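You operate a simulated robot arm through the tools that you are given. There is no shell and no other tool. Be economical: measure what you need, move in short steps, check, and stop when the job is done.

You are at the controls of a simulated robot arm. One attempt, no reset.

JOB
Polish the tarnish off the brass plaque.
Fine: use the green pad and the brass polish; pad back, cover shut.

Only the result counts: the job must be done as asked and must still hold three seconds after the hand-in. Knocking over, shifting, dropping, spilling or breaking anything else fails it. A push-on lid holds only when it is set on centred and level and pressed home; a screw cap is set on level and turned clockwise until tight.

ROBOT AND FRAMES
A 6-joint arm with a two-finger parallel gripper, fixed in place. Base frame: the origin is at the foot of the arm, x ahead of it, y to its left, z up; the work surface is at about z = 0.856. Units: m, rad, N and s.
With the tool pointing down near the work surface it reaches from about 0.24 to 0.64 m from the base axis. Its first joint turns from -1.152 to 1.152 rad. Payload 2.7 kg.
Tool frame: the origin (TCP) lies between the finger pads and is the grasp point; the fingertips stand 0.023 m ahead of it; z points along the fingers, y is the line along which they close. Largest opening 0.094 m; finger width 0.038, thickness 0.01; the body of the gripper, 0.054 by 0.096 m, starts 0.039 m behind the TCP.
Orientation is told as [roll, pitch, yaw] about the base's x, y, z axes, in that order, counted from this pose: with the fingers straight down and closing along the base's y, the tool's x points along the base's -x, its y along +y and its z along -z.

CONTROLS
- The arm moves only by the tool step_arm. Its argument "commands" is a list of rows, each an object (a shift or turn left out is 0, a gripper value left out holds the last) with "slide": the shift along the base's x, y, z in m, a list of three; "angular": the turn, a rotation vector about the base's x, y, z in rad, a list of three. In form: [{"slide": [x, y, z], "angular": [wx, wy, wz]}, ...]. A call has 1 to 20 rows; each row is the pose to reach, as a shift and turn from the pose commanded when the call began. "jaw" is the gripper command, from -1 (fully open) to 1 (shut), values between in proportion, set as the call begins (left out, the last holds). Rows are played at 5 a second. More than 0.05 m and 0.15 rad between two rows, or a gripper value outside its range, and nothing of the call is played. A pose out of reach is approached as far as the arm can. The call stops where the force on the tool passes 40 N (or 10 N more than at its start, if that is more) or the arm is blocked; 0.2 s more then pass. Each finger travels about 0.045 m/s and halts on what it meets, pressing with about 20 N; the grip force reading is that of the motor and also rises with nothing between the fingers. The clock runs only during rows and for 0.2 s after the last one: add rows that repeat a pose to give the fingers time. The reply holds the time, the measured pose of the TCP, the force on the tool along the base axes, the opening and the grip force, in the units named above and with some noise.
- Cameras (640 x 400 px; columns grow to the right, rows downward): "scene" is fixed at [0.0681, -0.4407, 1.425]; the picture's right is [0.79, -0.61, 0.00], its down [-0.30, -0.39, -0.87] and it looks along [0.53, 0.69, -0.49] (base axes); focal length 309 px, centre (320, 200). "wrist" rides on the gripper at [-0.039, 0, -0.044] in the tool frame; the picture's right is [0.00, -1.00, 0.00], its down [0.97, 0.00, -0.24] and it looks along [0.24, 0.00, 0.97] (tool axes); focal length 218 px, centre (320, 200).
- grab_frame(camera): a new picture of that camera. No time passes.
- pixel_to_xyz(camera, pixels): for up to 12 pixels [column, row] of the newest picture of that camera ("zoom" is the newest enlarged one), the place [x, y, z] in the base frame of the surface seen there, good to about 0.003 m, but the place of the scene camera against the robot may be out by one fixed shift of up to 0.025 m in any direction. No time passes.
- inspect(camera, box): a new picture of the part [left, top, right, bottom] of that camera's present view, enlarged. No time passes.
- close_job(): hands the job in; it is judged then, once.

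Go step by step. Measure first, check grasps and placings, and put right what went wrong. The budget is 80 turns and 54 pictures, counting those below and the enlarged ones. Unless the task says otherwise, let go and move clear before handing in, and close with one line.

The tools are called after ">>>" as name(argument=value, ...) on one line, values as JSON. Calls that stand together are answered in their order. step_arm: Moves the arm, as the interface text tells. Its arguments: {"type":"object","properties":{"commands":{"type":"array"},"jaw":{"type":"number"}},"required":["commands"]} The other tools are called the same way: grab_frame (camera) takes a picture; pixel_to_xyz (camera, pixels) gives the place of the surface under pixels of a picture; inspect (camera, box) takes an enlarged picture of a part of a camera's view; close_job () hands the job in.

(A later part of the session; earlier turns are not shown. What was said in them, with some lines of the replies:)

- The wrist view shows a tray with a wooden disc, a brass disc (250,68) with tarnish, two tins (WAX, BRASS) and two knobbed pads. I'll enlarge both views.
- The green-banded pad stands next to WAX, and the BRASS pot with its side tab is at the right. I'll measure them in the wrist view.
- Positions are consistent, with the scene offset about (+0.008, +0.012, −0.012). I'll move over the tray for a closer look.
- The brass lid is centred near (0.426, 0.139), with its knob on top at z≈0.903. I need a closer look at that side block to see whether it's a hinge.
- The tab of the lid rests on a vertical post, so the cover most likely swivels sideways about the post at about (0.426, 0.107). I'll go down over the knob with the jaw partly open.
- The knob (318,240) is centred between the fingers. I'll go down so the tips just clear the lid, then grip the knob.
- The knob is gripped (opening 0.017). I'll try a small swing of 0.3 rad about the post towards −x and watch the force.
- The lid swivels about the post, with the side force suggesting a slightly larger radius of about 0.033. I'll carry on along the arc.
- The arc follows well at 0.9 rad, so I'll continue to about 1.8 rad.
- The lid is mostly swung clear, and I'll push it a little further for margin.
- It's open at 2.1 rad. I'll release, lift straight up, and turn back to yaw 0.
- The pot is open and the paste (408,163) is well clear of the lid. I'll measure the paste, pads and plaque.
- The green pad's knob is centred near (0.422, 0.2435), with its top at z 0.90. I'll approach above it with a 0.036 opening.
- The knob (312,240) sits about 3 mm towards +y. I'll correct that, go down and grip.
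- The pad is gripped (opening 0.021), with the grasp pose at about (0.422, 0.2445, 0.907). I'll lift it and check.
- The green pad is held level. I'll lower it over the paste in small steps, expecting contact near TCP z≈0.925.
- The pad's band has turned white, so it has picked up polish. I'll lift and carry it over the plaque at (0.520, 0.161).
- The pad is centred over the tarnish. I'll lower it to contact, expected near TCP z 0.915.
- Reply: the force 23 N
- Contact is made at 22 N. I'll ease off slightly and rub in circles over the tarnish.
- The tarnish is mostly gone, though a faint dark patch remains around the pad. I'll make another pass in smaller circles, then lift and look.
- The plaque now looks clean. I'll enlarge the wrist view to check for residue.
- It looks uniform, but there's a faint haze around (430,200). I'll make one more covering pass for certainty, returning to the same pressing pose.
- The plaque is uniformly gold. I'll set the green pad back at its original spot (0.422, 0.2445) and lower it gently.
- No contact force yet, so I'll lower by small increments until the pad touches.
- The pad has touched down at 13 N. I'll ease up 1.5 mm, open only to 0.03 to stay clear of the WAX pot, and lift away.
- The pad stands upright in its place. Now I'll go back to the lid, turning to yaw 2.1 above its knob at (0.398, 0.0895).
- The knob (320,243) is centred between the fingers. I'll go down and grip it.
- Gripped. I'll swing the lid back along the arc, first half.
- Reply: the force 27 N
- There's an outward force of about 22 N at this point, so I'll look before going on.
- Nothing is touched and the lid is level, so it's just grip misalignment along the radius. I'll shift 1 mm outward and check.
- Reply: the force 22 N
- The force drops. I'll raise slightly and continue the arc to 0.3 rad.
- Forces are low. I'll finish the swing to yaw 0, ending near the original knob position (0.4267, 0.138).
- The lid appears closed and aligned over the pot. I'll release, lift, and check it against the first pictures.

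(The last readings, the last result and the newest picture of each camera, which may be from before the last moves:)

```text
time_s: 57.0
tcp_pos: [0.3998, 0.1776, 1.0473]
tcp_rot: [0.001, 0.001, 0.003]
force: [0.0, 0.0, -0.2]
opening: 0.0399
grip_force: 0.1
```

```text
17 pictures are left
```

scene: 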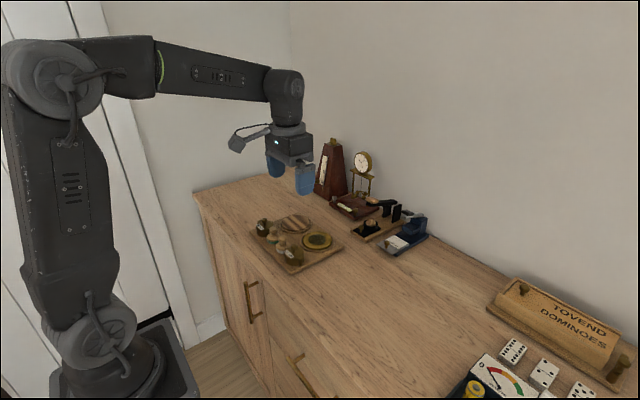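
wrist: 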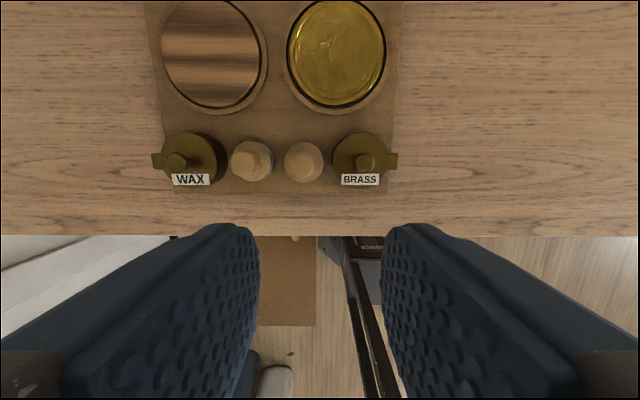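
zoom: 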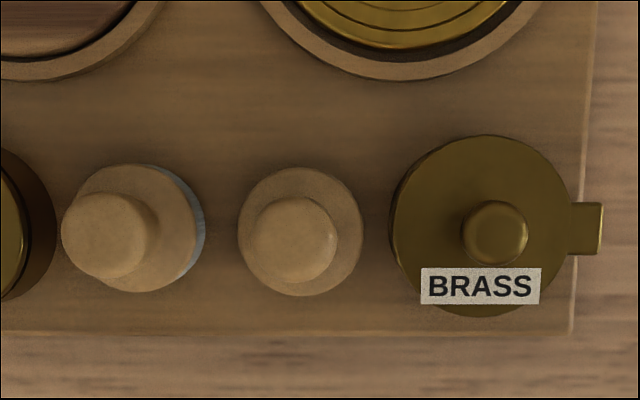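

The cover is shut exactly as at the start, and the pads and pots are unshifted. I'll take one last close look at the plaque, since there's a faint mark at (325,45).

>>> inspect(camera="wrist", box=[280, 0, 400, 110])

>>> inspect(camera="scene", box=[286, 220, 342, 255])

```text
3.64 times, centred on (340, 55) of wrist
```

zoom: 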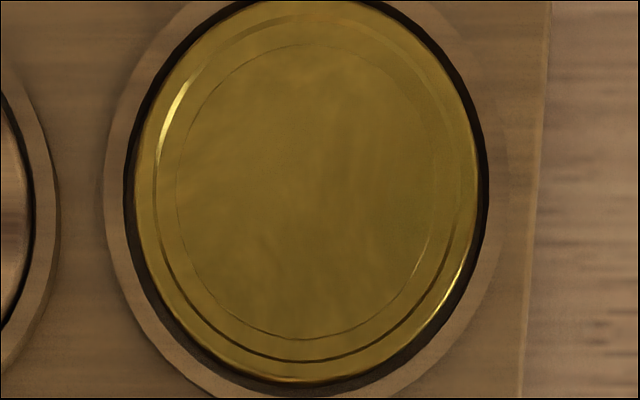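

```text
11.43 times, centred on (314, 238) of scene
```

zoom: 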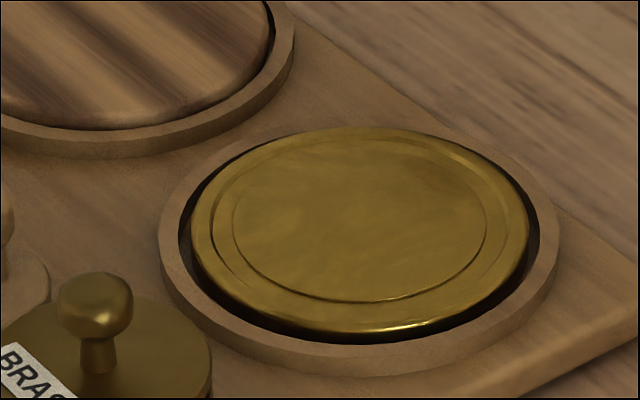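

The plaque is evenly bright, the green pad is back in place, the cover is shut and the arm is clear, so I'm handing in.

>>> close_job()

```text
The job is handed in.
```

I polished the tarnish off the brass plaque with the green pad and brass polish, put the pad back in its place and shut the cover. The tray may have moved by about half a millimetre.
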